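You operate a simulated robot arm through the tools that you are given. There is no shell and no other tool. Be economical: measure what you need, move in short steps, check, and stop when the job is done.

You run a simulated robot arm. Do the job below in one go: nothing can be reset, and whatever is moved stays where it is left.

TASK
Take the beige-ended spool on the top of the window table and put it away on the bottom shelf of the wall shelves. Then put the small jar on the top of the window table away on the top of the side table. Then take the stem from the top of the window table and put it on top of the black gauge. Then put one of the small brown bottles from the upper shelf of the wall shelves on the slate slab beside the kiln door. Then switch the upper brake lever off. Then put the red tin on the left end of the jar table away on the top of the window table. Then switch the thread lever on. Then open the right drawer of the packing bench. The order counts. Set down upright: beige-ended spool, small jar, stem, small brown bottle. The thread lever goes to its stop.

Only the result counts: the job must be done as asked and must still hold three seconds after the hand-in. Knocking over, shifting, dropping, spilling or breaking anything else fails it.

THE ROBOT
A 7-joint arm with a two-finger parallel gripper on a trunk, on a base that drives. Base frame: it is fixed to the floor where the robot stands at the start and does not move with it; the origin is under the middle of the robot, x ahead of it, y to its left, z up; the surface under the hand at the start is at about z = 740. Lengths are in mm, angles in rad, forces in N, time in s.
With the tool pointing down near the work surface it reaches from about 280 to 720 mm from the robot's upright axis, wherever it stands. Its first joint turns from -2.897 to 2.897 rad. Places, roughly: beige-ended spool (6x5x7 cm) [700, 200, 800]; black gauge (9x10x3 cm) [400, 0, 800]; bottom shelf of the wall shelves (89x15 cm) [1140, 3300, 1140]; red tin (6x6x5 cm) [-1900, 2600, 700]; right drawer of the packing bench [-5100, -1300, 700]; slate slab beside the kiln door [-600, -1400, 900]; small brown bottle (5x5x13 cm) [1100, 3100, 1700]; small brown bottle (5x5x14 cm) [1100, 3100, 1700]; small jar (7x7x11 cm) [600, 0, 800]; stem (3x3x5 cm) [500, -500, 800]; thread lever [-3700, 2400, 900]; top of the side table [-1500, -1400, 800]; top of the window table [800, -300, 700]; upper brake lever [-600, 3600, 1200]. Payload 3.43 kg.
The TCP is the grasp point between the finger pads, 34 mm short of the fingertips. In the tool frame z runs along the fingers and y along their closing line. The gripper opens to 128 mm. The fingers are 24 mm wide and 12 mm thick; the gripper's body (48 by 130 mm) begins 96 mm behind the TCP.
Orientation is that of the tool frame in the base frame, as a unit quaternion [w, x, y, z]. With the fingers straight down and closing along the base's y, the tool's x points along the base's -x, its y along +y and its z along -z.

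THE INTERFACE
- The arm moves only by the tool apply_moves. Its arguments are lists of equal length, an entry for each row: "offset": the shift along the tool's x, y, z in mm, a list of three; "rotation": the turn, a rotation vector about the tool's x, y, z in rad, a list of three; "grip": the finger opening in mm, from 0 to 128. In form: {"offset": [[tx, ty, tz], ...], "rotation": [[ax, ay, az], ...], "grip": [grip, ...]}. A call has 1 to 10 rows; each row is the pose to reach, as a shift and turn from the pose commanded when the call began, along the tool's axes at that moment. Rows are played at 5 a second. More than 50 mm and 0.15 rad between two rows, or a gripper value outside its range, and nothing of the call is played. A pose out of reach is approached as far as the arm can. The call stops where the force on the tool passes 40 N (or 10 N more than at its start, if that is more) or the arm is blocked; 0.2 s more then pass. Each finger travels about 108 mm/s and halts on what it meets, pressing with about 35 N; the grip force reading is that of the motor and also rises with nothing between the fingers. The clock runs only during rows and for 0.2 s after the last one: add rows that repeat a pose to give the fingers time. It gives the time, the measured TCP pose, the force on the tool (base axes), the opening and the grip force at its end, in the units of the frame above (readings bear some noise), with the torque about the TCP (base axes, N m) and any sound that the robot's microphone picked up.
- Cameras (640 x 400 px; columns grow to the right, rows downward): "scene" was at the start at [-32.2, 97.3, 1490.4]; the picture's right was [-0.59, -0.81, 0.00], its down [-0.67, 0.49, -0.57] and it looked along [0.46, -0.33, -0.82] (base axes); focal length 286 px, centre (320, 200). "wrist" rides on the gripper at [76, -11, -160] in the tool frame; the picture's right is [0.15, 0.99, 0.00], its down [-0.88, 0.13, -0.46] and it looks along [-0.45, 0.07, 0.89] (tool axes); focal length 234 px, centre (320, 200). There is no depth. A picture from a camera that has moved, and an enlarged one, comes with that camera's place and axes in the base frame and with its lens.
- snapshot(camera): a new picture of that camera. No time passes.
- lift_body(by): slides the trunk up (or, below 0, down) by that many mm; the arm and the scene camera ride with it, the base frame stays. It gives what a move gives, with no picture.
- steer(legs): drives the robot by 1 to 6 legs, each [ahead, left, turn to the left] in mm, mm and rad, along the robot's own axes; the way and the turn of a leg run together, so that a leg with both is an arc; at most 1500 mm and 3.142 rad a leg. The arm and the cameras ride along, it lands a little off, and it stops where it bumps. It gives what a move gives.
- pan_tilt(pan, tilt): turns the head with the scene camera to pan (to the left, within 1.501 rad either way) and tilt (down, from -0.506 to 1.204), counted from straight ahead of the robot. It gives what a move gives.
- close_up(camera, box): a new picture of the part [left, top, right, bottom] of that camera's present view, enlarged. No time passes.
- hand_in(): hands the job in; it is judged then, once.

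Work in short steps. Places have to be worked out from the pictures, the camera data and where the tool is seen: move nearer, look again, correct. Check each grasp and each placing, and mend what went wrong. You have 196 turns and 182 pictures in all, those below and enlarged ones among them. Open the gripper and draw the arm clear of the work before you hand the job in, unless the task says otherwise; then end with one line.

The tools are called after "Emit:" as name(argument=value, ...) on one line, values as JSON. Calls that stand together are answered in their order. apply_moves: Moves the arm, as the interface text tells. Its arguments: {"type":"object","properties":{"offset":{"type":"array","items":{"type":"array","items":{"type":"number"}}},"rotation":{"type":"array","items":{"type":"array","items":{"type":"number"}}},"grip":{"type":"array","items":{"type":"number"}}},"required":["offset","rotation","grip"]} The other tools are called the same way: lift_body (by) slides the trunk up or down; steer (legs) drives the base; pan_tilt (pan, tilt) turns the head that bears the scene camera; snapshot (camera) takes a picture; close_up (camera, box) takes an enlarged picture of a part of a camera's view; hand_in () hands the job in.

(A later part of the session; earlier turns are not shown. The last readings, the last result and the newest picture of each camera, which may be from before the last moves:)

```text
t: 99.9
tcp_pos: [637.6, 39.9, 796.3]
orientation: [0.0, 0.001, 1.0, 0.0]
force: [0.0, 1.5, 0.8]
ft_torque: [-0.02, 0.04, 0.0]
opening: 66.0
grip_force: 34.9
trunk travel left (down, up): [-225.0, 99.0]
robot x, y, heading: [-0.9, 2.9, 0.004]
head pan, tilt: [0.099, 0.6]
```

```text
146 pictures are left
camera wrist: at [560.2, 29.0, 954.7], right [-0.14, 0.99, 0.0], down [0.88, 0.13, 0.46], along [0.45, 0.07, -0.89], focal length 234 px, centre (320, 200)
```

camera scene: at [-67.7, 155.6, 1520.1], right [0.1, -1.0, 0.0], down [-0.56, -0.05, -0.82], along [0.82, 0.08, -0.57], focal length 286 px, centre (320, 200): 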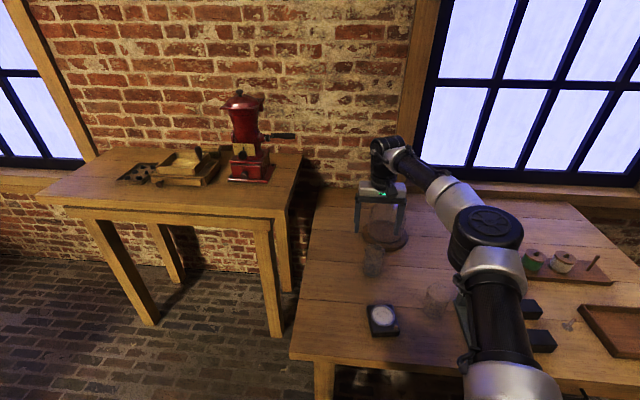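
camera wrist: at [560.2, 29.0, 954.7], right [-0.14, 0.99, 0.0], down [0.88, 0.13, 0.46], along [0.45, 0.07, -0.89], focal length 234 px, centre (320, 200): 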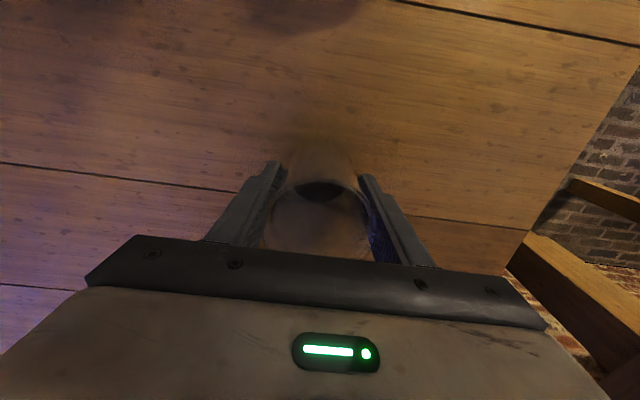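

The jar is held at 66 mm opening. I'll lift straight up gently, then pull back toward the robot.

Emit:
apply_moves(offset=[[0, 0, -10], [0, 0, -30], [0, 0, -55], [0, 0, -80], [0, 0, -110], [0, 0, -140], [0, 0, -165], [0, 0, -185], [20, 0, -195], [40, 0, -200]], rotation=[[0, 0, 0], [0, 0, 0], [0, 0, 0], [0, 0, 0], [0, 0, 0], [0, 0, 0], [0, 0, 0], [0, 0, 0], [0, 0, 0], [0, 0, 0]], grip=[50, 50, 50, 50, 50, 50, 50, 50, 50, 50])

Emit:
snapshot(camera="scene")

Emit:
pan_tilt(pan=-1.5, tilt=0.45)

Emit:
snapshot(camera="scene")

```text
t: 102.1
tcp_pos: [597.1, 38.7, 995.7]
orientation: [-0.001, 0.002, 1.0, 0.0]
force: [0.7, 0.5, -1.8]
ft_torque: [0.0, 0.01, -0.01]
opening: 65.9
grip_force: 35.0
trunk travel left (down, up): [-225.0, 99.0]
robot x, y, heading: [-4.0, 0.5, 0.001]
head pan, tilt: [0.099, 0.6]
```

```text
145 pictures are left
camera scene: at [-2.9, 150.2, 1520.2], right [0.1, -1.0, 0.0], down [-0.56, -0.05, -0.83], along [0.82, 0.08, -0.56], focal length 286 px, centre (320, 200)
```

scene: 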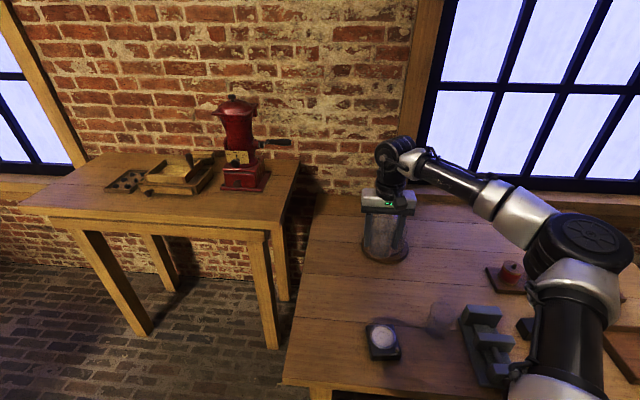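

```text
t: 103.8
tcp_pos: [597.5, 39.1, 994.5]
orientation: [0.001, 0.0, 1.0, 0.0]
force: [0.2, 0.2, -1.9]
ft_torque: [-0.01, -0.02, -0.03]
opening: 66.0
grip_force: 34.3
trunk travel left (down, up): [-225.0, 99.0]
robot x, y, heading: [-0.2, 5.2, -0.0]
head pan, tilt: [-1.499, 0.45]
```

```text
144 pictures are left
camera scene: at [-84.5, 50.0, 1533.7], right [-1.0, -0.07, 0.0], down [-0.03, 0.43, -0.9], along [0.06, -0.9, -0.44], focal length 286 px, centre (320, 200)
```

scene: 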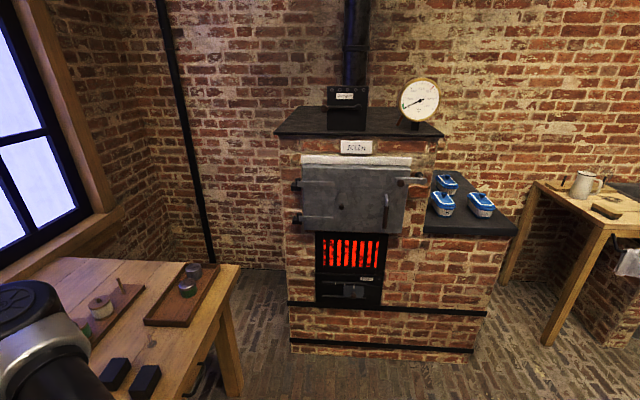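

The jar is up, and the view shows the kiln, the slab with blue trays, and the side table beyond. I'll tuck the arm in, back off the window table, and turn right to face them.

Emit:
apply_moves(offset=[[30, -8, 0], [65, -16, 0], [100, -24, 0], [135, -32, 0], [165, -40, 0], [165, -40, 0]], rotation=[[0, 0, 0], [0, 0, 0], [0, 0, 0], [0, 0, 0], [0, 0, 0], [0, 0, 0]], grip=[50, 50, 50, 50, 50, 50])

Emit:
steer(legs=[[-450, 0, 0], [0, 0, -1.571]])

Emit:
pan_tilt(pan=-0.6, tilt=0.5)

Emit:
snapshot(camera="scene")

```text
t: 105.2
tcp_pos: [431.1, 1.2, 995.9]
orientation: [0.0, 0.001, 1.0, -0.001]
force: [-1.4, -0.1, -1.1]
ft_torque: [-0.02, 0.0, 0.0]
opening: 66.2
grip_force: 34.9
trunk travel left (down, up): [-225.0, 99.0]
robot x, y, heading: [-0.3, 2.9, -0.004]
head pan, tilt: [-1.499, 0.45]
```

```text
t: 111.8
tcp_pos: [-450.4, -430.5, 996.0]
orientation: [0.0, 0.703, 0.711, 0.0]
force: [-0.1, -0.8, -1.1]
ft_torque: [0.01, 0.02, -0.01]
opening: 66.3
grip_force: 34.8
trunk travel left (down, up): [-225.0, 99.0]
robot x, y, heading: [-452.9, 3.4, -1.562]
head pan, tilt: [-1.499, 0.45]
```

```text
t: 113.0
tcp_pos: [-450.7, -430.9, 995.7]
orientation: [0.0, 0.703, 0.711, 0.0]
force: [-0.5, 0.4, -2.5]
ft_torque: [0.03, -0.02, 0.02]
opening: 65.9
grip_force: 34.6
trunk travel left (down, up): [-225.0, 99.0]
robot x, y, heading: [-455.4, 0.5, -1.563]
head pan, tilt: [-0.6, 0.499]
```

```text
143 pictures are left
camera scene: at [-367.3, 17.2, 1529.3], right [-0.83, 0.56, 0.0], down [0.27, 0.4, -0.88], along [-0.49, -0.73, -0.48], focal length 286 px, centre (320, 200)
```

scene: 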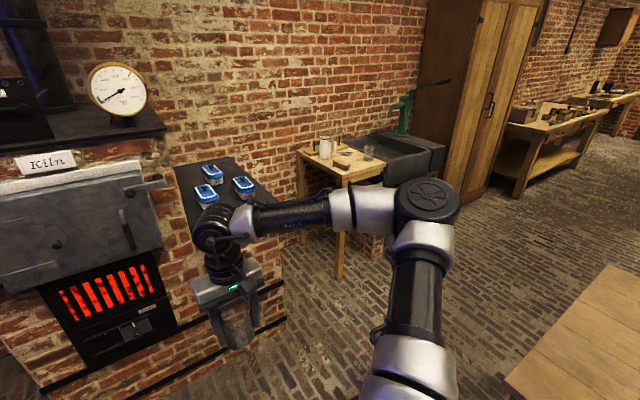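

The side table stands beside the sink, and a central table edge lies near y≈-70 at x<-1000. I'll enlarge the side table to place it and find a free spot.

Emit:
close_up(camera="scene", box=[260, 110, 460, 290])

```text
2.22 times, centred on (360, 200) of scene
camera zoom: at [-367.3, 17.2, 1529.3], right [-0.83, 0.56, 0.0], down [0.27, 0.4, -0.88], along [-0.49, -0.73, -0.48], focal length 635 px, centre (231, 200)
```

zoom: 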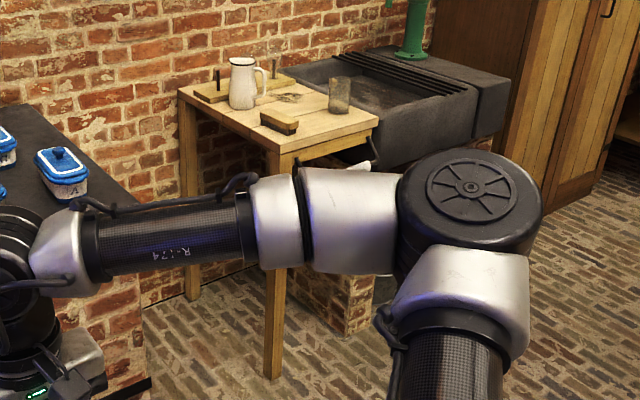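

The side table spans about x -1400..-1780, y -1260..-1850. I'll go ahead 480, then sidle right to x≈-1600, passing between the kiln and the central table.

Emit:
steer(legs=[[480, 0, -0.008], [0, -1150, 0]])

Emit:
pan_tilt(pan=0.0, tilt=0.75)

Emit:
snapshot(camera="scene")

Emit:
snapshot(camera="wrist")

```text
t: 126.7
tcp_pos: [-1581.5, -924.2, 995.8]
orientation: [0.0, 0.702, 0.713, -0.001]
force: [-0.4, -0.3, -1.3]
ft_torque: [0.04, 0.01, 0.0]
opening: 66.3
grip_force: 35.5
trunk travel left (down, up): [-225.0, 99.0]
robot x, y, heading: [-1586.6, -493.4, -1.555]
head pan, tilt: [-0.6, 0.499]
```

```text
t: 127.7
tcp_pos: [-1581.0, -924.0, 994.7]
orientation: [0.0, 0.701, 0.713, 0.0]
force: [1.2, 0.0, -1.2]
ft_torque: [0.01, 0.0, -0.01]
opening: 66.0
grip_force: 35.3
trunk travel left (down, up): [-225.0, 99.0]
robot x, y, heading: [-1590.6, -493.5, -1.554]
head pan, tilt: [0.0, 0.75]
```

```text
141 pictures are left
camera scene: at [-1448.4, -483.4, 1507.3], right [-1.0, -0.01, 0.0], down [-0.01, 0.68, -0.73], along [0.01, -0.73, -0.68], focal length 286 px, centre (320, 200)
```

scene: 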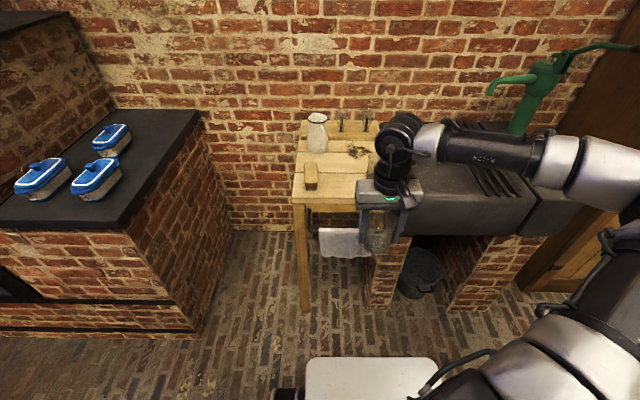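

```text
140 pictures are left
camera wrist: at [-1594.3, -848.2, 1154.0], right [0.99, 0.16, 0.0], down [0.14, -0.88, 0.46], along [0.07, -0.45, -0.89], focal length 234 px, centre (320, 200)
```

wrist: 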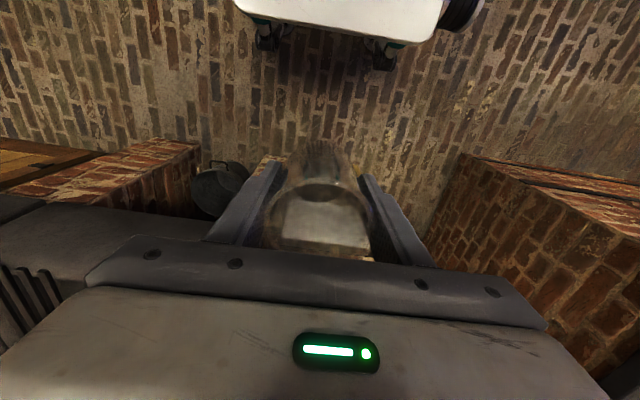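

The table's left edge is near x≈-1355 and its front near y≈-1245, but the hand hides the right half. I'll swing the hand toward +x to see the rest.

Emit:
apply_moves(offset=[[0, 45, 0], [0, 90, 0], [0, 135, 0], [0, 180, 0], [0, 230, 0], [0, 230, 0]], rotation=[[0, 0, 0], [0, 0, 0], [0, 0, 0], [0, 0, 0], [0, 0, 0], [0, 0, 0]], grip=[50, 50, 50, 50, 50, 50])

Emit:
close_up(camera="scene", box=[220, 80, 440, 250])

```text
t: 129.1
tcp_pos: [-1350.4, -921.3, 994.2]
orientation: [-0.001, 0.703, 0.712, -0.001]
force: [-0.3, -0.8, -1.9]
ft_torque: [0.0, 0.01, 0.03]
opening: 66.0
grip_force: 35.1
trunk travel left (down, up): [-225.0, 99.0]
robot x, y, heading: [-1587.7, -493.0, -1.55]
head pan, tilt: [0.0, 0.75]
```

```text
2.35 times, centred on (330, 165) of scene
camera zoom: at [-1448.0, -483.5, 1507.3], right [-1.0, -0.01, 0.0], down [-0.01, 0.68, -0.73], along [0.01, -0.73, -0.68], focal length 673 px, centre (296, 282)
```

zoom: 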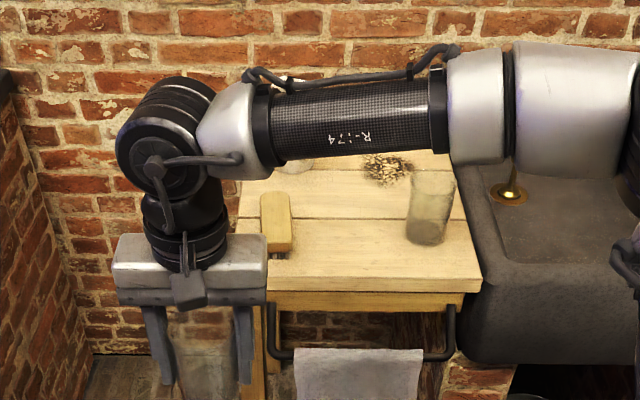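

There is a free gap of about 180 mm between the brush and the glass, centred near (-1522,-1300). I'll drive ahead 200 and line the jar up high above it.

Emit:
steer(legs=[[200, 0, -0.02]])

```text
t: 130.7
tcp_pos: [-1358.5, -1125.9, 994.9]
orientation: [0.001, 0.708, 0.706, 0.0]
force: [-0.6, 0.2, -1.3]
ft_torque: [-0.01, 0.03, -0.01]
opening: 66.1
grip_force: 35.2
trunk travel left (down, up): [-225.0, 99.0]
robot x, y, heading: [-1585.5, -693.6, -1.578]
head pan, tilt: [0.0, 0.75]
```

Emit:
apply_moves(offset=[[0, -42, 0], [0, -84, 0], [0, -126, 0], [0, -163, 0], [-42, -163, 0], [-84, -163, 0], [-128, -163, 0], [-172, -163, 0], [-172, -163, 15], [-172, -163, 15]], rotation=[[0, 0, 0], [0, 0, 0], [0, 0, 0], [0, 0, 0], [0, 0, 0], [0, 0, 0], [0, 0, 0], [0, 0, 0], [0, 0, 0], [0, 0, 0]], grip=[50, 50, 50, 50, 50, 50, 50, 50, 50, 50])

Emit:
snapshot(camera="scene")

Emit:
snapshot(camera="wrist")

```text
t: 132.9
tcp_pos: [-1520.1, -1297.6, 977.7]
orientation: [0.001, 0.708, 0.706, 0.0]
force: [-0.3, 0.2, -2.0]
ft_torque: [0.01, -0.04, -0.01]
opening: 66.0
grip_force: 35.1
trunk travel left (down, up): [-225.0, 99.0]
robot x, y, heading: [-1587.6, -693.1, -1.573]
head pan, tilt: [0.0, 0.75]
```

```text
138 pictures are left
camera scene: at [-1446.9, -686.4, 1507.3], right [-1.0, 0.0, 0.0], down [0.0, 0.68, -0.73], along [0.0, -0.73, -0.68], focal length 286 px, centre (320, 200)
```

scene: 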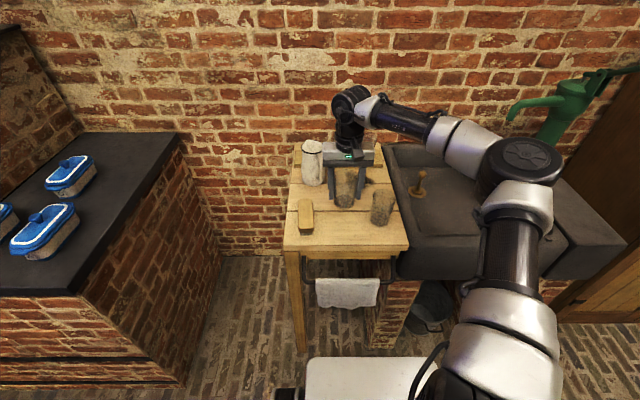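

```text
137 pictures are left
camera wrist: at [-1531.3, -1222.2, 1136.3], right [0.99, 0.14, 0.0], down [0.13, -0.88, 0.46], along [0.07, -0.45, -0.89], focal length 234 px, centre (320, 200)
```

wrist: 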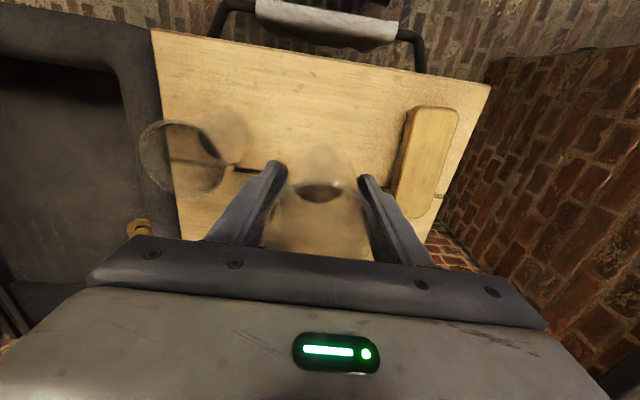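

There's room on both sides. I'll shift 13 mm toward the brush to centre, and lower 40 mm to check the height against the table.

Emit:
apply_moves(offset=[[0, 13, 0], [0, 13, 15], [0, 13, 30], [0, 13, 40], [0, 13, 40]], rotation=[[0, 0, 0], [0, 0, 0], [0, 0, 0], [0, 0, 0], [0, 0, 0]], grip=[50, 50, 50, 50, 50])

Emit:
close_up(camera="scene", box=[270, 130, 430, 250])

```text
t: 134.1
tcp_pos: [-1508.5, -1297.6, 938.6]
orientation: [0.0, 0.708, 0.707, 0.0]
force: [-0.4, 0.1, -1.6]
ft_torque: [0.01, 0.0, 0.02]
opening: 66.4
grip_force: 35.3
trunk travel left (down, up): [-225.0, 99.0]
robot x, y, heading: [-1588.4, -696.8, -1.571]
head pan, tilt: [0.0, 0.75]
```

```text
3.33 times, centred on (350, 190) of scene
camera zoom: at [-1446.9, -686.4, 1507.3], right [-1.0, 0.0, 0.0], down [0.0, 0.68, -0.73], along [0.0, -0.73, -0.68], focal length 953 px, centre (220, 233)
```

zoom: 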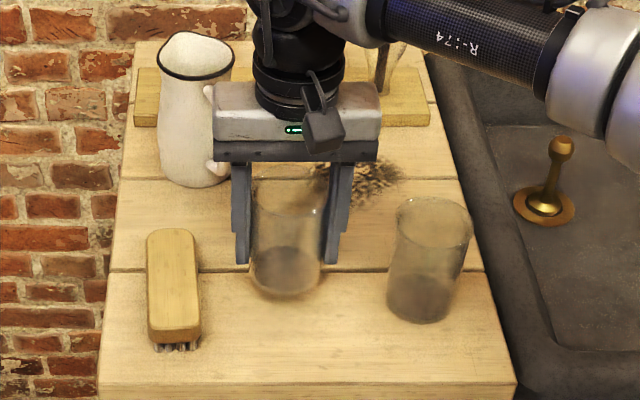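

Clear of everything. I'll lower a further 30 mm in 5 mm rows.

Emit:
apply_moves(offset=[[0, 0, 5], [0, 0, 10], [0, 0, 15], [0, 0, 20], [0, 0, 25], [0, 0, 30], [0, 0, 30]], rotation=[[0, 0, 0], [0, 0, 0], [0, 0, 0], [0, 0, 0], [0, 0, 0], [0, 0, 0], [0, 0, 0]], grip=[50, 50, 50, 50, 50, 50, 50])

Emit:
close_up(camera="scene", box=[290, 170, 410, 250])

```text
t: 135.7
tcp_pos: [-1508.3, -1298.3, 909.9]
orientation: [0.0, 0.707, 0.707, -0.001]
force: [-1.3, 0.0, -1.5]
ft_torque: [-0.02, 0.01, 0.04]
opening: 66.1
grip_force: 35.0
trunk travel left (down, up): [-225.0, 99.0]
robot x, y, heading: [-1587.7, -692.4, -1.569]
head pan, tilt: [0.0, 0.75]
```

```text
5.00 times, centred on (350, 210) of scene
camera zoom: at [-1446.9, -686.4, 1507.3], right [-1.0, 0.0, 0.0], down [0.0, 0.68, -0.73], along [0.0, -0.73, -0.68], focal length 1430 px, centre (170, 150)
```

zoom: 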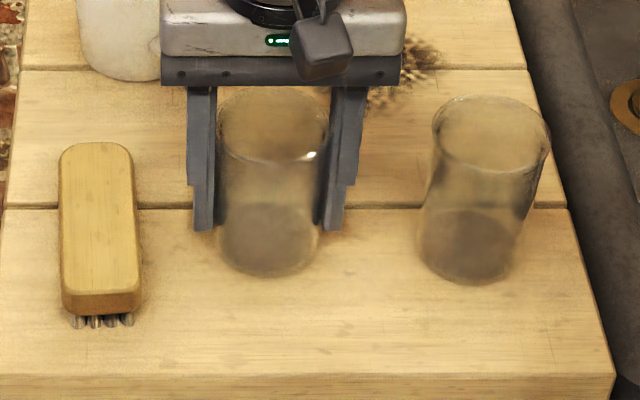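

Still clear of the top. I'll lower more finely: 4 mm rows, then 2 mm rows.

Emit:
apply_moves(offset=[[0, 0, 4], [0, 0, 8], [0, 0, 12], [0, 0, 15], [0, 0, 18], [0, 0, 20], [0, 0, 22], [0, 0, 24], [0, 0, 26], [0, 0, 26]], rotation=[[0, 0, 0], [0, 0, 0], [0, 0, 0], [0, 0, 0], [0, 0, 0], [0, 0, 0], [0, 0, 0], [0, 0, 0], [0, 0, 0], [0, 0, 0]], grip=[50, 50, 50, 50, 50, 50, 50, 50, 50, 50])

Emit:
close_up(camera="scene", box=[290, 170, 410, 250])

```text
t: 136.6
tcp_pos: [-1507.8, -1299.6, 904.9]
orientation: [0.005, 0.709, 0.706, -0.002]
force: [-1.1, 2.1, 16.2]
ft_torque: [0.47, 0.26, -0.06]
opening: 66.3
grip_force: 34.4
trunk travel left (down, up): [-225.0, 99.0]
robot x, y, heading: [-1587.7, -691.2, -1.578]
head pan, tilt: [0.0, 0.75]
stopped in row 4: the force on the tool passed its limit at 45 N (the readings are from after the stop); the commanded pose is now the measured one
```

```text
5.00 times, centred on (350, 210) of scene
camera zoom: at [-1447.2, -684.5, 1507.2], right [-1.0, 0.0, 0.0], down [0.0, 0.68, -0.73], along [0.0, -0.73, -0.68], focal length 1430 px, centre (170, 150)
```

zoom: 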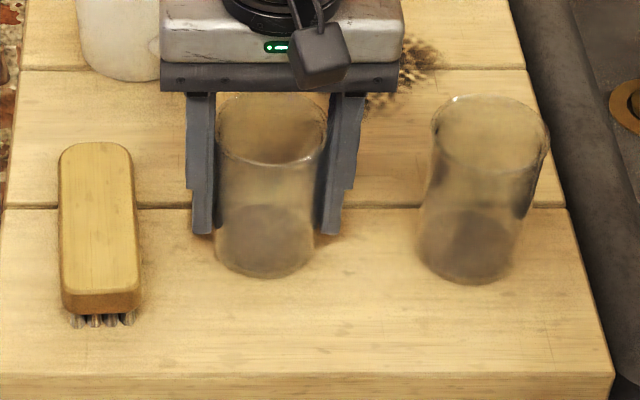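

The jar touched down at TCP z≈905. I'll ease up a millimetre, open to 92 mm and rise.

Emit:
apply_moves(offset=[[0, 0, -1], [0, 0, -1], [0, 0, -1], [0, 0, -1], [0, 0, -1], [0, 0, -30], [0, 0, -65], [0, 0, -100], [0, 0, -140]], rotation=[[0, 0, 0], [0, 0, 0], [0, 0, 0], [0, 0, 0], [0, 0, 0], [0, 0, 0], [0, 0, 0], [0, 0, 0], [0, 0, 0]], grip=[66, 72, 82, 92, 92, 92, 92, 92, 92])

Emit:
snapshot(camera="scene")

Emit:
close_up(camera="scene", box=[290, 170, 410, 250])

```text
t: 138.6
tcp_pos: [-1507.3, -1298.1, 1042.4]
orientation: [0.002, 0.709, 0.706, -0.002]
force: [-0.2, -0.8, 0.6]
ft_torque: [-0.01, -0.02, 0.05]
opening: 92.0
grip_force: 0.0
trunk travel left (down, up): [-225.0, 99.0]
robot x, y, heading: [-1586.8, -694.9, -1.576]
head pan, tilt: [0.0, 0.75]
```

```text
133 pictures are left
camera scene: at [-1446.9, -686.3, 1507.3], right [-1.0, 0.0, 0.0], down [0.0, 0.68, -0.73], along [0.0, -0.73, -0.68], focal length 286 px, centre (320, 200)
```

scene: 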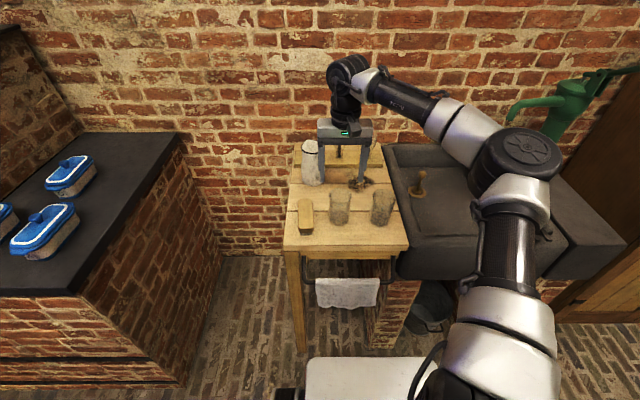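

```text
5.00 times, centred on (350, 210) of scene
camera zoom: at [-1446.9, -686.3, 1507.3], right [-1.0, 0.0, 0.0], down [0.0, 0.68, -0.73], along [0.0, -0.73, -0.68], focal length 1430 px, centre (170, 150)
```

zoom: 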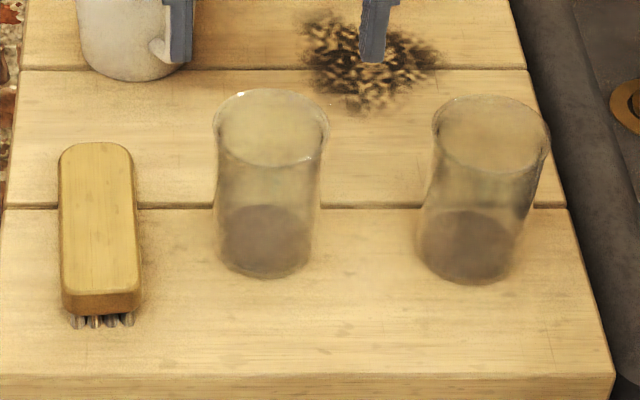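

The jar stands upright between the brush and the glass, untouched neighbours. I'll tuck the arm and return to the window table for the stem, aiming for robot pose (0,-250).

Emit:
apply_moves(offset=[[40, 0, 0], [80, 0, 0], [120, -20, 0], [160, -40, 0], [185, -70, 0]], rotation=[[0, 0, 0], [0, 0, 0], [0, 0, 0], [0, 0, 0], [0, 0, 0]], grip=[92, 92, 92, 92, 92])

Emit:
steer(legs=[[-210, 0, 0], [0, 1100, 0], [0, 0, 1.575]])

Emit:
pan_tilt(pan=0.0, tilt=0.75)

Emit:
snapshot(camera="scene")

```text
t: 139.8
tcp_pos: [-1577.5, -1111.8, 1039.5]
orientation: [0.003, 0.708, 0.706, -0.002]
force: [0.1, -0.6, -1.2]
ft_torque: [0.0, 0.03, 0.0]
opening: 92.0
grip_force: 0.0
trunk travel left (down, up): [-225.0, 99.0]
robot x, y, heading: [-1585.6, -688.6, -1.574]
head pan, tilt: [0.0, 0.75]
```

```text
t: 155.8
tcp_pos: [-73.5, -468.9, 1038.5]
orientation: [0.003, -0.004, 1.0, 0.001]
force: [-0.3, -0.2, -0.2]
ft_torque: [0.04, -0.03, -0.01]
opening: 92.2
grip_force: 0.0
trunk travel left (down, up): [-225.0, 99.0]
robot x, y, heading: [-490.8, -481.2, 0.005]
head pan, tilt: [0.0, 0.75]
```

```text
t: 156.4
tcp_pos: [-73.5, -469.4, 1039.7]
orientation: [0.004, -0.004, 1.0, 0.001]
force: [0.3, 0.3, -0.8]
ft_torque: [0.0, 0.06, 0.02]
opening: 92.0
grip_force: 0.0
trunk travel left (down, up): [-225.0, 99.0]
robot x, y, heading: [-494.5, -481.9, 0.008]
head pan, tilt: [0.0, 0.75]
```

```text
131 pictures are left
camera scene: at [-501.4, -343.9, 1507.3], right [0.01, -1.0, 0.0], down [-0.68, 0.0, -0.73], along [0.73, 0.01, -0.68], focal length 286 px, centre (320, 200)
```

scene: 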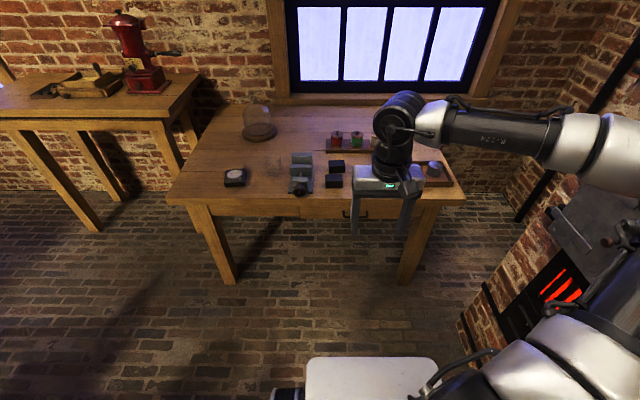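

The table legs are at y≈200 and y≈-840, so there's room. I'll drive in to about (0,-250).

Emit:
steer(legs=[[400, 232, -0.006]])

Emit:
snapshot(camera="scene")

Emit:
snapshot(camera="wrist")

```text
t: 159.2
tcp_pos: [325.5, -234.5, 1039.8]
orientation: [0.003, -0.003, 1.0, 0.001]
force: [-0.3, -0.7, 0.2]
ft_torque: [-0.01, 0.01, 0.03]
opening: 92.1
grip_force: 0.1
trunk travel left (down, up): [-225.0, 99.0]
robot x, y, heading: [-95.6, -250.5, 0.004]
head pan, tilt: [0.0, 0.75]
```

```text
130 pictures are left
camera scene: at [-102.8, -110.1, 1507.3], right [0.01, -1.0, 0.0], down [-0.68, 0.0, -0.73], along [0.73, 0.0, -0.68], focal length 286 px, centre (320, 200)
```

scene: 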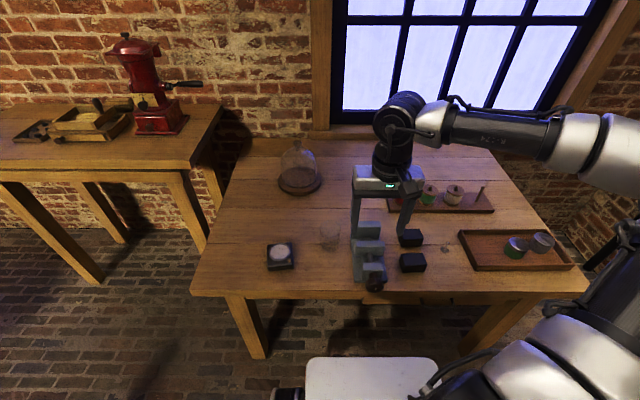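

```text
129 pictures are left
camera wrist: at [247.5, -247.0, 1198.0], right [-0.15, 0.99, 0.0], down [0.88, 0.13, 0.46], along [0.46, 0.07, -0.89], focal length 234 px, centre (320, 200)
```

wrist: 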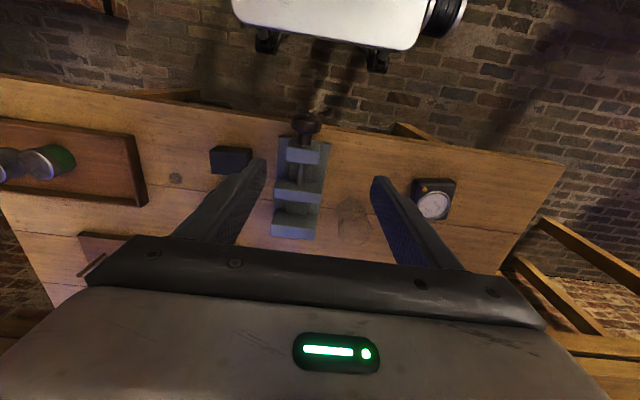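

I'll bring the hand over toward the stem (about (480,-515)) for a closer look.

Emit:
apply_moves(offset=[[-20, -40, 11], [-40, -80, 22], [-60, -120, 33], [-80, -160, 44], [-100, -200, 56], [-120, -240, 68], [-140, -280, 80], [-140, -280, 80]], rotation=[[0, 0, 0], [0, 0, 0], [0, 0, 0], [0, 0, 0], [0, 0, 0], [0, 0, 0], [0, 0, 0], [0, 0, 0]], grip=[80, 70, 60, 60, 60, 60, 60, 60])

Emit:
snapshot(camera="wrist")

Emit:
close_up(camera="scene", box=[380, 200, 520, 290])

```text
t: 161.1
tcp_pos: [466.5, -515.9, 960.4]
orientation: [0.003, -0.003, 1.0, 0.001]
force: [-0.5, 0.6, -0.2]
ft_torque: [0.0, 0.01, 0.03]
opening: 59.9
grip_force: 0.0
trunk travel left (down, up): [-225.0, 99.0]
robot x, y, heading: [-93.8, -249.9, 0.007]
head pan, tilt: [0.0, 0.75]
```

```text
128 pictures are left
camera wrist: at [388.7, -527.6, 1118.7], right [-0.15, 0.99, 0.0], down [0.88, 0.14, 0.46], along [0.46, 0.07, -0.89], focal length 234 px, centre (320, 200)
```

wrist: 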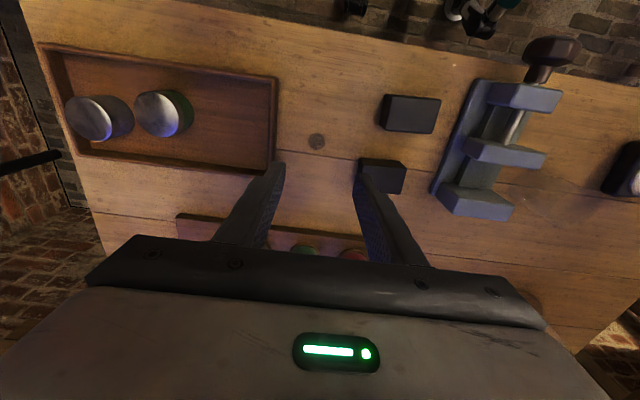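

```text
4.44 times, centred on (450, 245) of scene
camera zoom: at [-102.6, -110.3, 1507.3], right [0.01, -1.0, 0.0], down [-0.68, 0.0, -0.73], along [0.73, 0.0, -0.68], focal length 1271 px, centre (-258, 0)
```

zoom: 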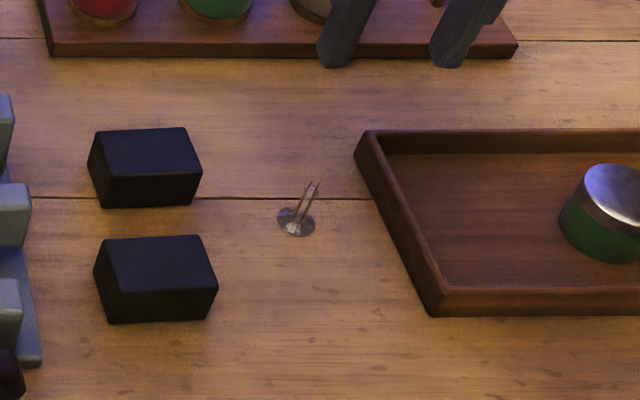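

I'll zoom in on the stem from both cameras to see its shape.

Emit:
close_up(camera="wrist", box=[285, 115, 345, 165])

Emit:
close_up(camera="scene", box=[432, 230, 462, 260])

Emit:
close_up(camera="scene", box=[250, 220, 350, 290])

```text
8.00 times, centred on (315, 140) of wrist
camera zoom: at [388.7, -527.6, 1118.7], right [-0.15, 0.99, 0.0], down [0.88, 0.14, 0.46], along [0.46, 0.07, -0.89], focal length 1873 px, centre (360, 680)
```

zoom: 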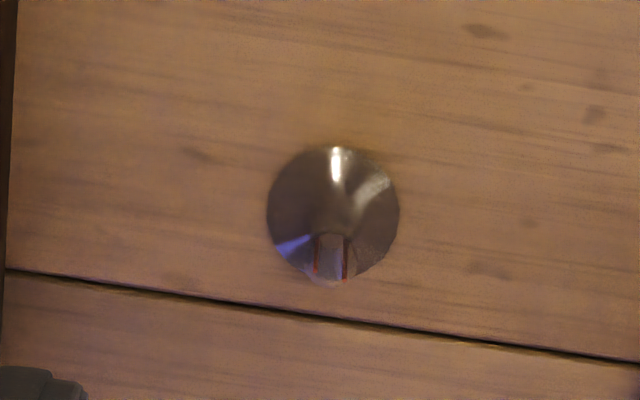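

```text
13.33 times, centred on (447, 245) of scene
camera zoom: at [-102.6, -110.3, 1507.3], right [0.01, -1.0, 0.0], down [-0.68, 0.0, -0.73], along [0.73, 0.0, -0.68], focal length 3812 px, centre (-1373, -400)
```

zoom: 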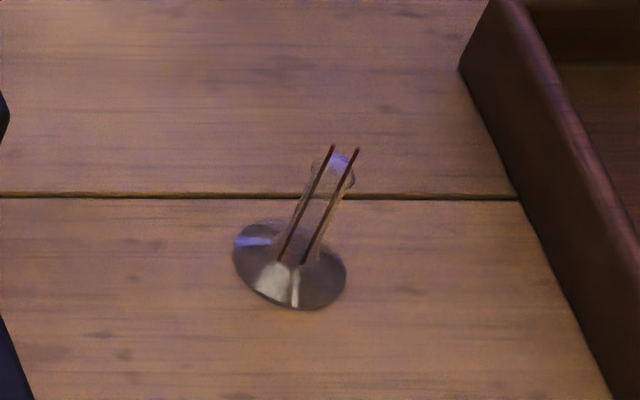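

```text
5.71 times, centred on (300, 255) of scene
camera zoom: at [-102.6, -110.3, 1507.3], right [0.01, -1.0, 0.0], down [-0.68, 0.0, -0.73], along [0.73, 0.0, -0.68], focal length 1634 px, centre (434, -114)
```

zoom: 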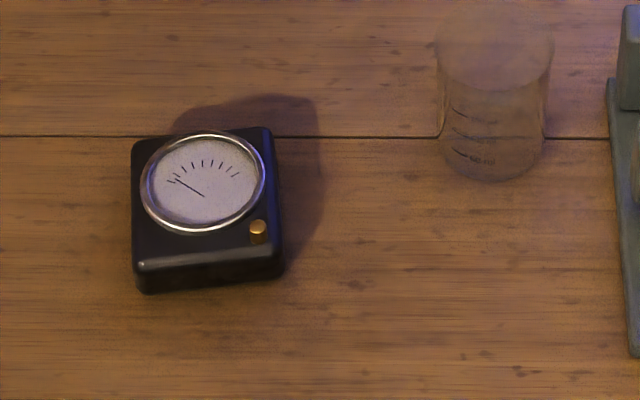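

The stem is a flared foot with a thin upright post (foot at about (480,-520)), so I'll grip the post. I'll descend with a 36 mm opening to just above its top and re-check.

Emit:
apply_moves(offset=[[-12.5, -4.6, 30], [-12.5, -4.6, 65], [-12.5, -4.6, 95], [-12.5, -4.6, 120], [-12.5, -4.6, 120]], rotation=[[0, 0, 0], [0, 0, 0], [0, 0, 0], [0, 0, 0], [0, 0, 0]], grip=[50, 40, 36, 36, 36])

Emit:
close_up(camera="wrist", box=[240, 110, 400, 230])

Emit:
close_up(camera="scene", box=[400, 200, 500, 270])

```text
t: 162.2
tcp_pos: [480.7, -519.3, 840.6]
orientation: [0.005, -0.002, 1.0, 0.001]
force: [0.2, -0.4, -0.2]
ft_torque: [-0.04, -0.02, -0.01]
opening: 36.0
grip_force: 0.1
trunk travel left (down, up): [-225.0, 99.0]
robot x, y, heading: [-94.1, -247.5, 0.005]
head pan, tilt: [0.0, 0.75]
```

```text
3.33 times, centred on (320, 170) of wrist
camera zoom: at [403.6, -531.5, 998.6], right [-0.15, 0.99, 0.0], down [0.88, 0.13, 0.46], along [0.46, 0.07, -0.89], focal length 781 px, centre (320, 300)
```

zoom: 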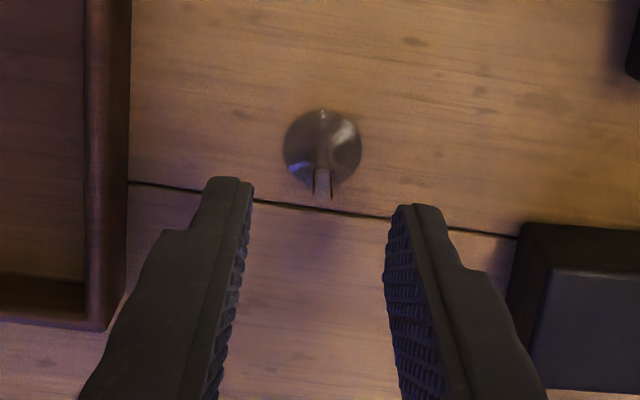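

```text
5.71 times, centred on (450, 235) of scene
camera zoom: at [-102.7, -110.2, 1507.3], right [0.01, -1.0, 0.0], down [-0.68, 0.0, -0.73], along [0.73, 0.0, -0.68], focal length 1634 px, centre (-423, 0)
```

zoom: 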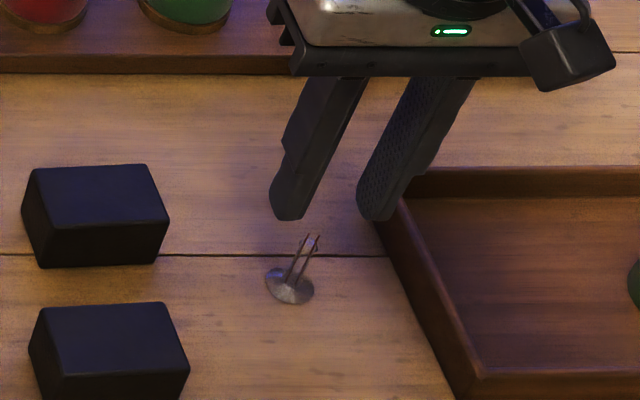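

The foot is at (480,-519) and the post under the TCP. I'll descend to z≈791 and close softly.

Emit:
apply_moves(offset=[[2, 0, 15], [2, 0, 30], [2, 0, 42], [2, 0, 50], [2, 0, 50]], rotation=[[0, 0, 0], [0, 0, 0], [0, 0, 0], [0, 0, 0], [0, 0, 0]], grip=[36, 36, 36, 36, 36])

Emit:
close_up(camera="wrist", box=[260, 120, 380, 220])

Emit:
close_up(camera="scene", box=[420, 220, 480, 265])

```text
t: 163.4
tcp_pos: [478.2, -520.1, 791.2]
orientation: [0.005, -0.002, 1.0, -0.001]
force: [-0.6, 0.4, -1.1]
ft_torque: [-0.01, -0.03, -0.01]
opening: 35.9
grip_force: 0.2
trunk travel left (down, up): [-225.0, 99.0]
robot x, y, heading: [-93.0, -252.5, 0.008]
head pan, tilt: [0.0, 0.75]
```

```text
4.00 times, centred on (320, 170) of wrist
camera zoom: at [401.2, -530.6, 949.0], right [-0.15, 0.99, 0.0], down [0.88, 0.13, 0.46], along [0.46, 0.07, -0.89], focal length 937 px, centre (320, 320)
```

zoom: 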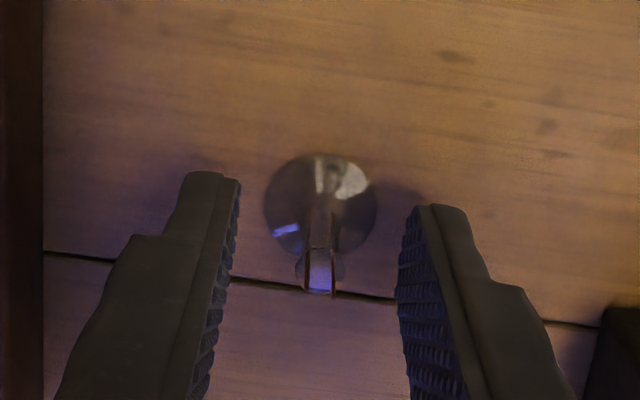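

```text
8.89 times, centred on (450, 242) of scene
camera zoom: at [-102.8, -110.1, 1507.3], right [0.01, -1.0, 0.0], down [-0.68, 0.0, -0.73], along [0.73, 0.0, -0.68], focal length 2542 px, centre (-836, -178)
```

zoom: 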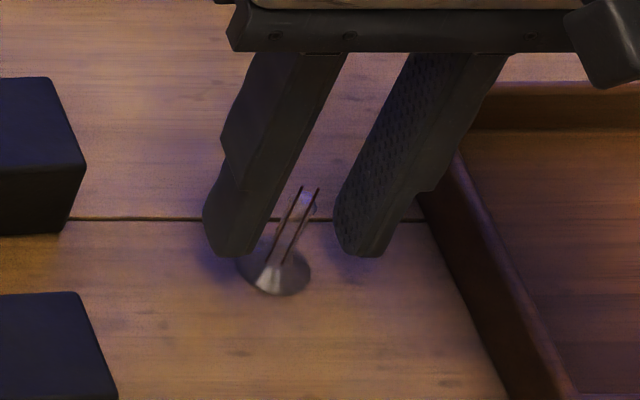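

Well centred; closing.

Emit:
apply_moves(offset=[[0, 0, 0], [0, 0, 0], [0, 0, 0], [0, 0, 0], [0, 0, 0], [0, 0, 0]], rotation=[[0, 0, 0], [0, 0, 0], [0, 0, 0], [0, 0, 0], [0, 0, 0], [0, 0, 0]], grip=[28, 20, 14, 9, 4, 4])

Emit:
close_up(camera="wrist", box=[260, 120, 380, 220])

```text
t: 164.8
tcp_pos: [479.1, -518.9, 790.0]
orientation: [0.005, -0.002, 1.0, -0.001]
force: [0.8, 0.2, -0.7]
ft_torque: [-0.02, 0.03, 0.05]
opening: 8.2
grip_force: 35.0
trunk travel left (down, up): [-225.0, 99.0]
robot x, y, heading: [-92.9, -250.5, 0.008]
head pan, tilt: [0.0, 0.75]
```

```text
4.00 times, centred on (320, 170) of wrist
camera zoom: at [401.2, -530.6, 949.1], right [-0.15, 0.99, 0.0], down [0.88, 0.13, 0.46], along [0.46, 0.07, -0.89], focal length 937 px, centre (320, 320)
```

zoom: 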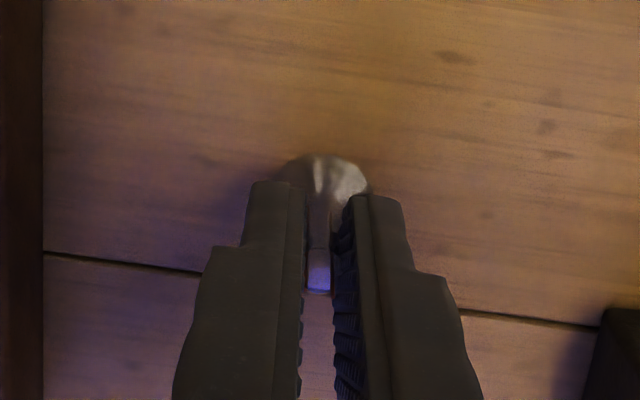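

The post is held at 8 mm. I'll lift 130 mm and carry it toward the gauge.

Emit:
apply_moves(offset=[[0, 0, -20], [0, 0, -65], [0, 0, -110], [0, 0, -130], [4, 45, -130], [8, 90, -130], [12, 137, -130], [16, 184, -130], [20, 231, -130], [24, 278, -130]], rotation=[[0, 0, 0], [0, 0, 0], [0, 0, 0], [0, 0, 0], [0, 0, 0], [0, 0, 0], [0, 0, 0], [0, 0, 0], [0, 0, 0], [0, 0, 0]], grip=[4, 4, 4, 4, 4, 4, 4, 4, 4, 4])

Emit:
apply_moves(offset=[[2, 40, 0], [4, 80, 0], [6, 120, 0], [8, 160, 0], [10, 200, 0], [10, 235, 0], [10, 250, 0], [10, 250, 0]], rotation=[[0, 0, 0], [0, 0, 0], [0, 0, 0], [0, 0, 0], [0, 0, 0], [0, 0, 0], [0, 0, 0], [0, 0, 0]], grip=[4, 4, 4, 4, 4, 4, 4, 4])

Emit:
snapshot(camera="wrist")

Emit:
snapshot(camera="scene")

```text
t: 167.1
tcp_pos: [453.0, -238.5, 920.8]
orientation: [0.004, -0.002, 1.0, 0.001]
force: [0.4, -0.6, -0.6]
ft_torque: [0.02, -0.02, 0.0]
opening: 8.1
grip_force: 34.5
trunk travel left (down, up): [-225.0, 99.0]
robot x, y, heading: [-96.8, -250.9, 0.008]
head pan, tilt: [0.0, 0.75]
```

```text
t: 168.8
tcp_pos: [439.0, 1.9, 920.0]
orientation: [0.003, -0.003, 1.0, 0.002]
force: [0.5, 0.5, 0.2]
ft_torque: [0.02, 0.03, 0.0]
opening: 8.0
grip_force: 34.6
out of reach, approached as far as the arm can: row 7, 8
trunk travel left (down, up): [-225.0, 99.0]
robot x, y, heading: [-95.4, -249.1, 0.007]
head pan, tilt: [0.0, 0.75]
```

```text
118 pictures are left
camera wrist: at [360.9, -9.6, 1078.7], right [-0.15, 0.99, 0.0], down [0.88, 0.13, 0.46], along [0.46, 0.07, -0.89], focal length 234 px, centre (320, 200)
```

wrist: 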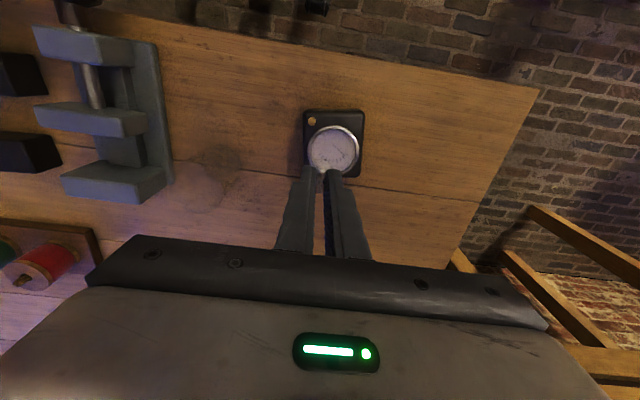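

```text
117 pictures are left
camera scene: at [-102.8, -110.2, 1507.3], right [0.01, -1.0, 0.0], down [-0.68, 0.0, -0.73], along [0.73, 0.0, -0.68], focal length 286 px, centre (320, 200)
```

scene: 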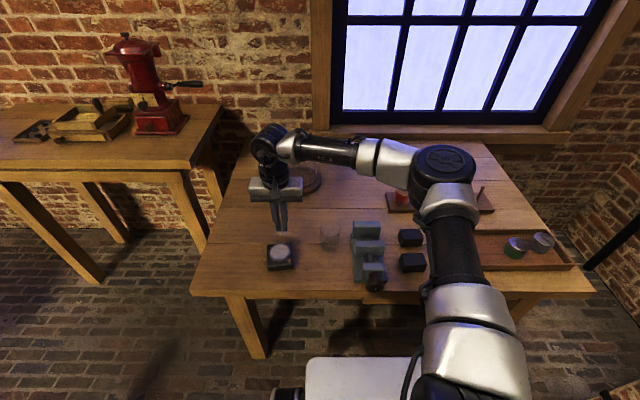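

Dial centre is at about (440,19). The arm hit a joint limit there, so I'll shift the base 100 mm left and re-aim.

Emit:
steer(legs=[[0, 100, -0.007]])

Emit:
snapshot(camera="wrist")

```text
t: 170.5
tcp_pos: [441.1, 98.1, 919.8]
orientation: [0.005, 0.001, 1.0, 0.002]
force: [0.5, -0.4, 0.3]
ft_torque: [0.02, 0.01, -0.02]
opening: 8.4
grip_force: 35.3
trunk travel left (down, up): [-225.0, 99.0]
robot x, y, heading: [-94.0, -149.9, 0.001]
head pan, tilt: [0.0, 0.75]
```

```text
116 pictures are left
camera wrist: at [362.5, 86.6, 1078.7], right [-0.14, 0.99, 0.0], down [0.88, 0.13, 0.46], along [0.46, 0.07, -0.89], focal length 234 px, centre (320, 200)
```

wrist: 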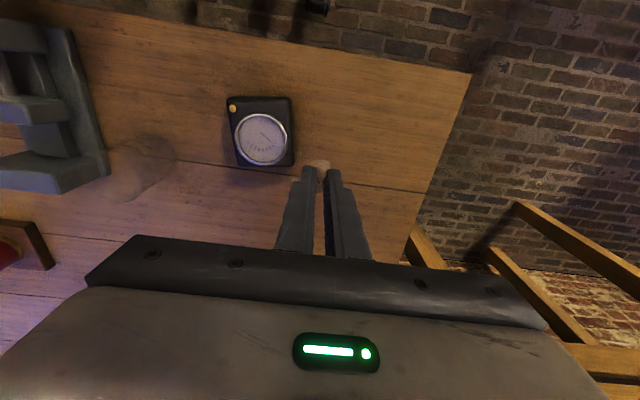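

Dial now reads (441,20). I'll move over it and lower to about z 850.

Emit:
apply_moves(offset=[[0, -40, 0], [0, -78, 0], [0, -78, 35], [0, -78, 65], [0, -78, 65]], rotation=[[0, 0, 0], [0, 0, 0], [0, 0, 0], [0, 0, 0], [0, 0, 0]], grip=[4, 4, 4, 4, 4])

Emit:
close_up(camera="wrist", box=[240, 100, 400, 220])

Emit:
close_up(camera="scene", box=[210, 180, 330, 290])

```text
t: 171.7
tcp_pos: [439.3, 21.5, 856.1]
orientation: [0.004, 0.002, 1.0, 0.002]
force: [-0.2, 0.5, 0.0]
ft_torque: [-0.02, 0.03, 0.03]
opening: 8.4
grip_force: 35.3
trunk travel left (down, up): [-225.0, 99.0]
robot x, y, heading: [-95.0, -149.1, 0.0]
head pan, tilt: [0.0, 0.75]
```

```text
3.33 times, centred on (320, 160) of wrist
camera zoom: at [361.3, 9.8, 1014.2], right [-0.14, 0.99, 0.0], down [0.88, 0.13, 0.46], along [0.46, 0.07, -0.89], focal length 781 px, centre (320, 333)
```

zoom: 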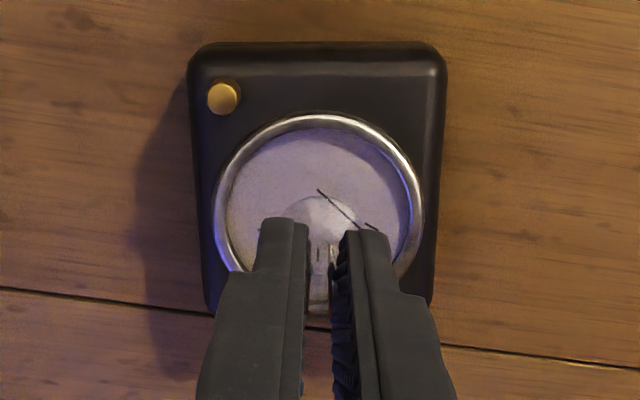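

```text
3.64 times, centred on (270, 235) of scene
camera zoom: at [-102.0, -10.4, 1507.3], right [0.0, -1.0, 0.0], down [-0.68, 0.0, -0.73], along [0.73, 0.0, -0.68], focal length 1040 px, centre (502, 73)
```

zoom: 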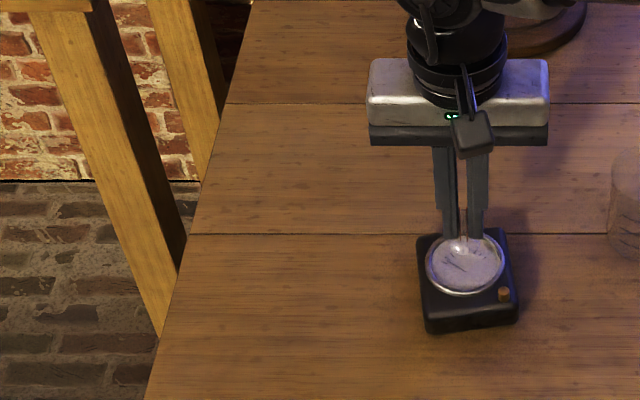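

The stem hangs over the dial centre. I'll lower 28 mm, then feel for contact in fine steps.

Emit:
apply_moves(offset=[[-3, 0, 7], [-3, 0, 14], [-3, 0, 20], [-3, 0, 25], [-3, 0, 27], [-3, 0, 27]], rotation=[[0, 0, 0], [0, 0, 0], [0, 0, 0], [0, 0, 0], [0, 0, 0], [0, 0, 0]], grip=[4, 4, 4, 4, 4, 4])

Emit:
close_up(camera="scene", box=[270, 220, 320, 260])

```text
t: 173.1
tcp_pos: [442.6, 19.9, 828.5]
orientation: [0.004, 0.002, 1.0, 0.001]
force: [-0.4, -0.3, 0.0]
ft_torque: [0.01, -0.02, -0.01]
opening: 8.6
grip_force: 34.6
trunk travel left (down, up): [-225.0, 99.0]
robot x, y, heading: [-95.5, -152.6, -0.001]
head pan, tilt: [0.0, 0.75]
```

```text
10.00 times, centred on (295, 240) of scene
camera zoom: at [-102.0, -10.4, 1507.3], right [0.0, -1.0, 0.0], down [-0.68, 0.0, -0.73], along [0.73, 0.0, -0.68], focal length 2859 px, centre (570, -200)
```

zoom: 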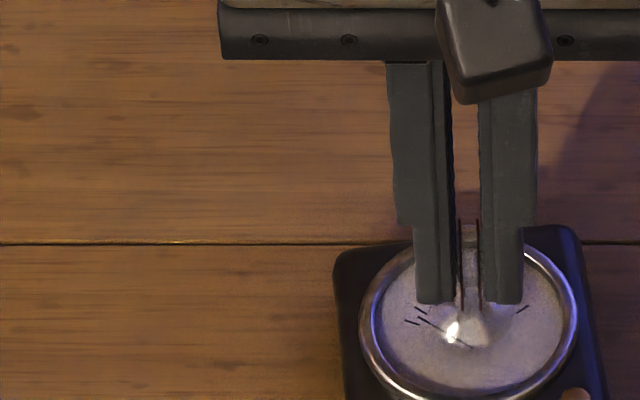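

Emit:
apply_moves(offset=[[0, 0, 1], [0, 0, 2], [0, 0, 3], [0, 0, 3.7], [0, 0, 4.4], [0, 0, 5], [0, 0, 5]], rotation=[[0, 0, 0], [0, 0, 0], [0, 0, 0], [0, 0, 0], [0, 0, 0], [0, 0, 0], [0, 0, 0]], grip=[4, 4, 4, 4, 4, 4, 4])

```text
t: 174.7
tcp_pos: [445.0, 21.3, 823.2]
orientation: [0.004, 0.001, 1.0, 0.001]
force: [0.0, -0.2, -1.0]
ft_torque: [0.04, 0.03, 0.0]
opening: 8.5
grip_force: 34.7
trunk travel left (down, up): [-225.0, 99.0]
robot x, y, heading: [-95.2, -152.4, 0.001]
head pan, tilt: [0.0, 0.75]
```

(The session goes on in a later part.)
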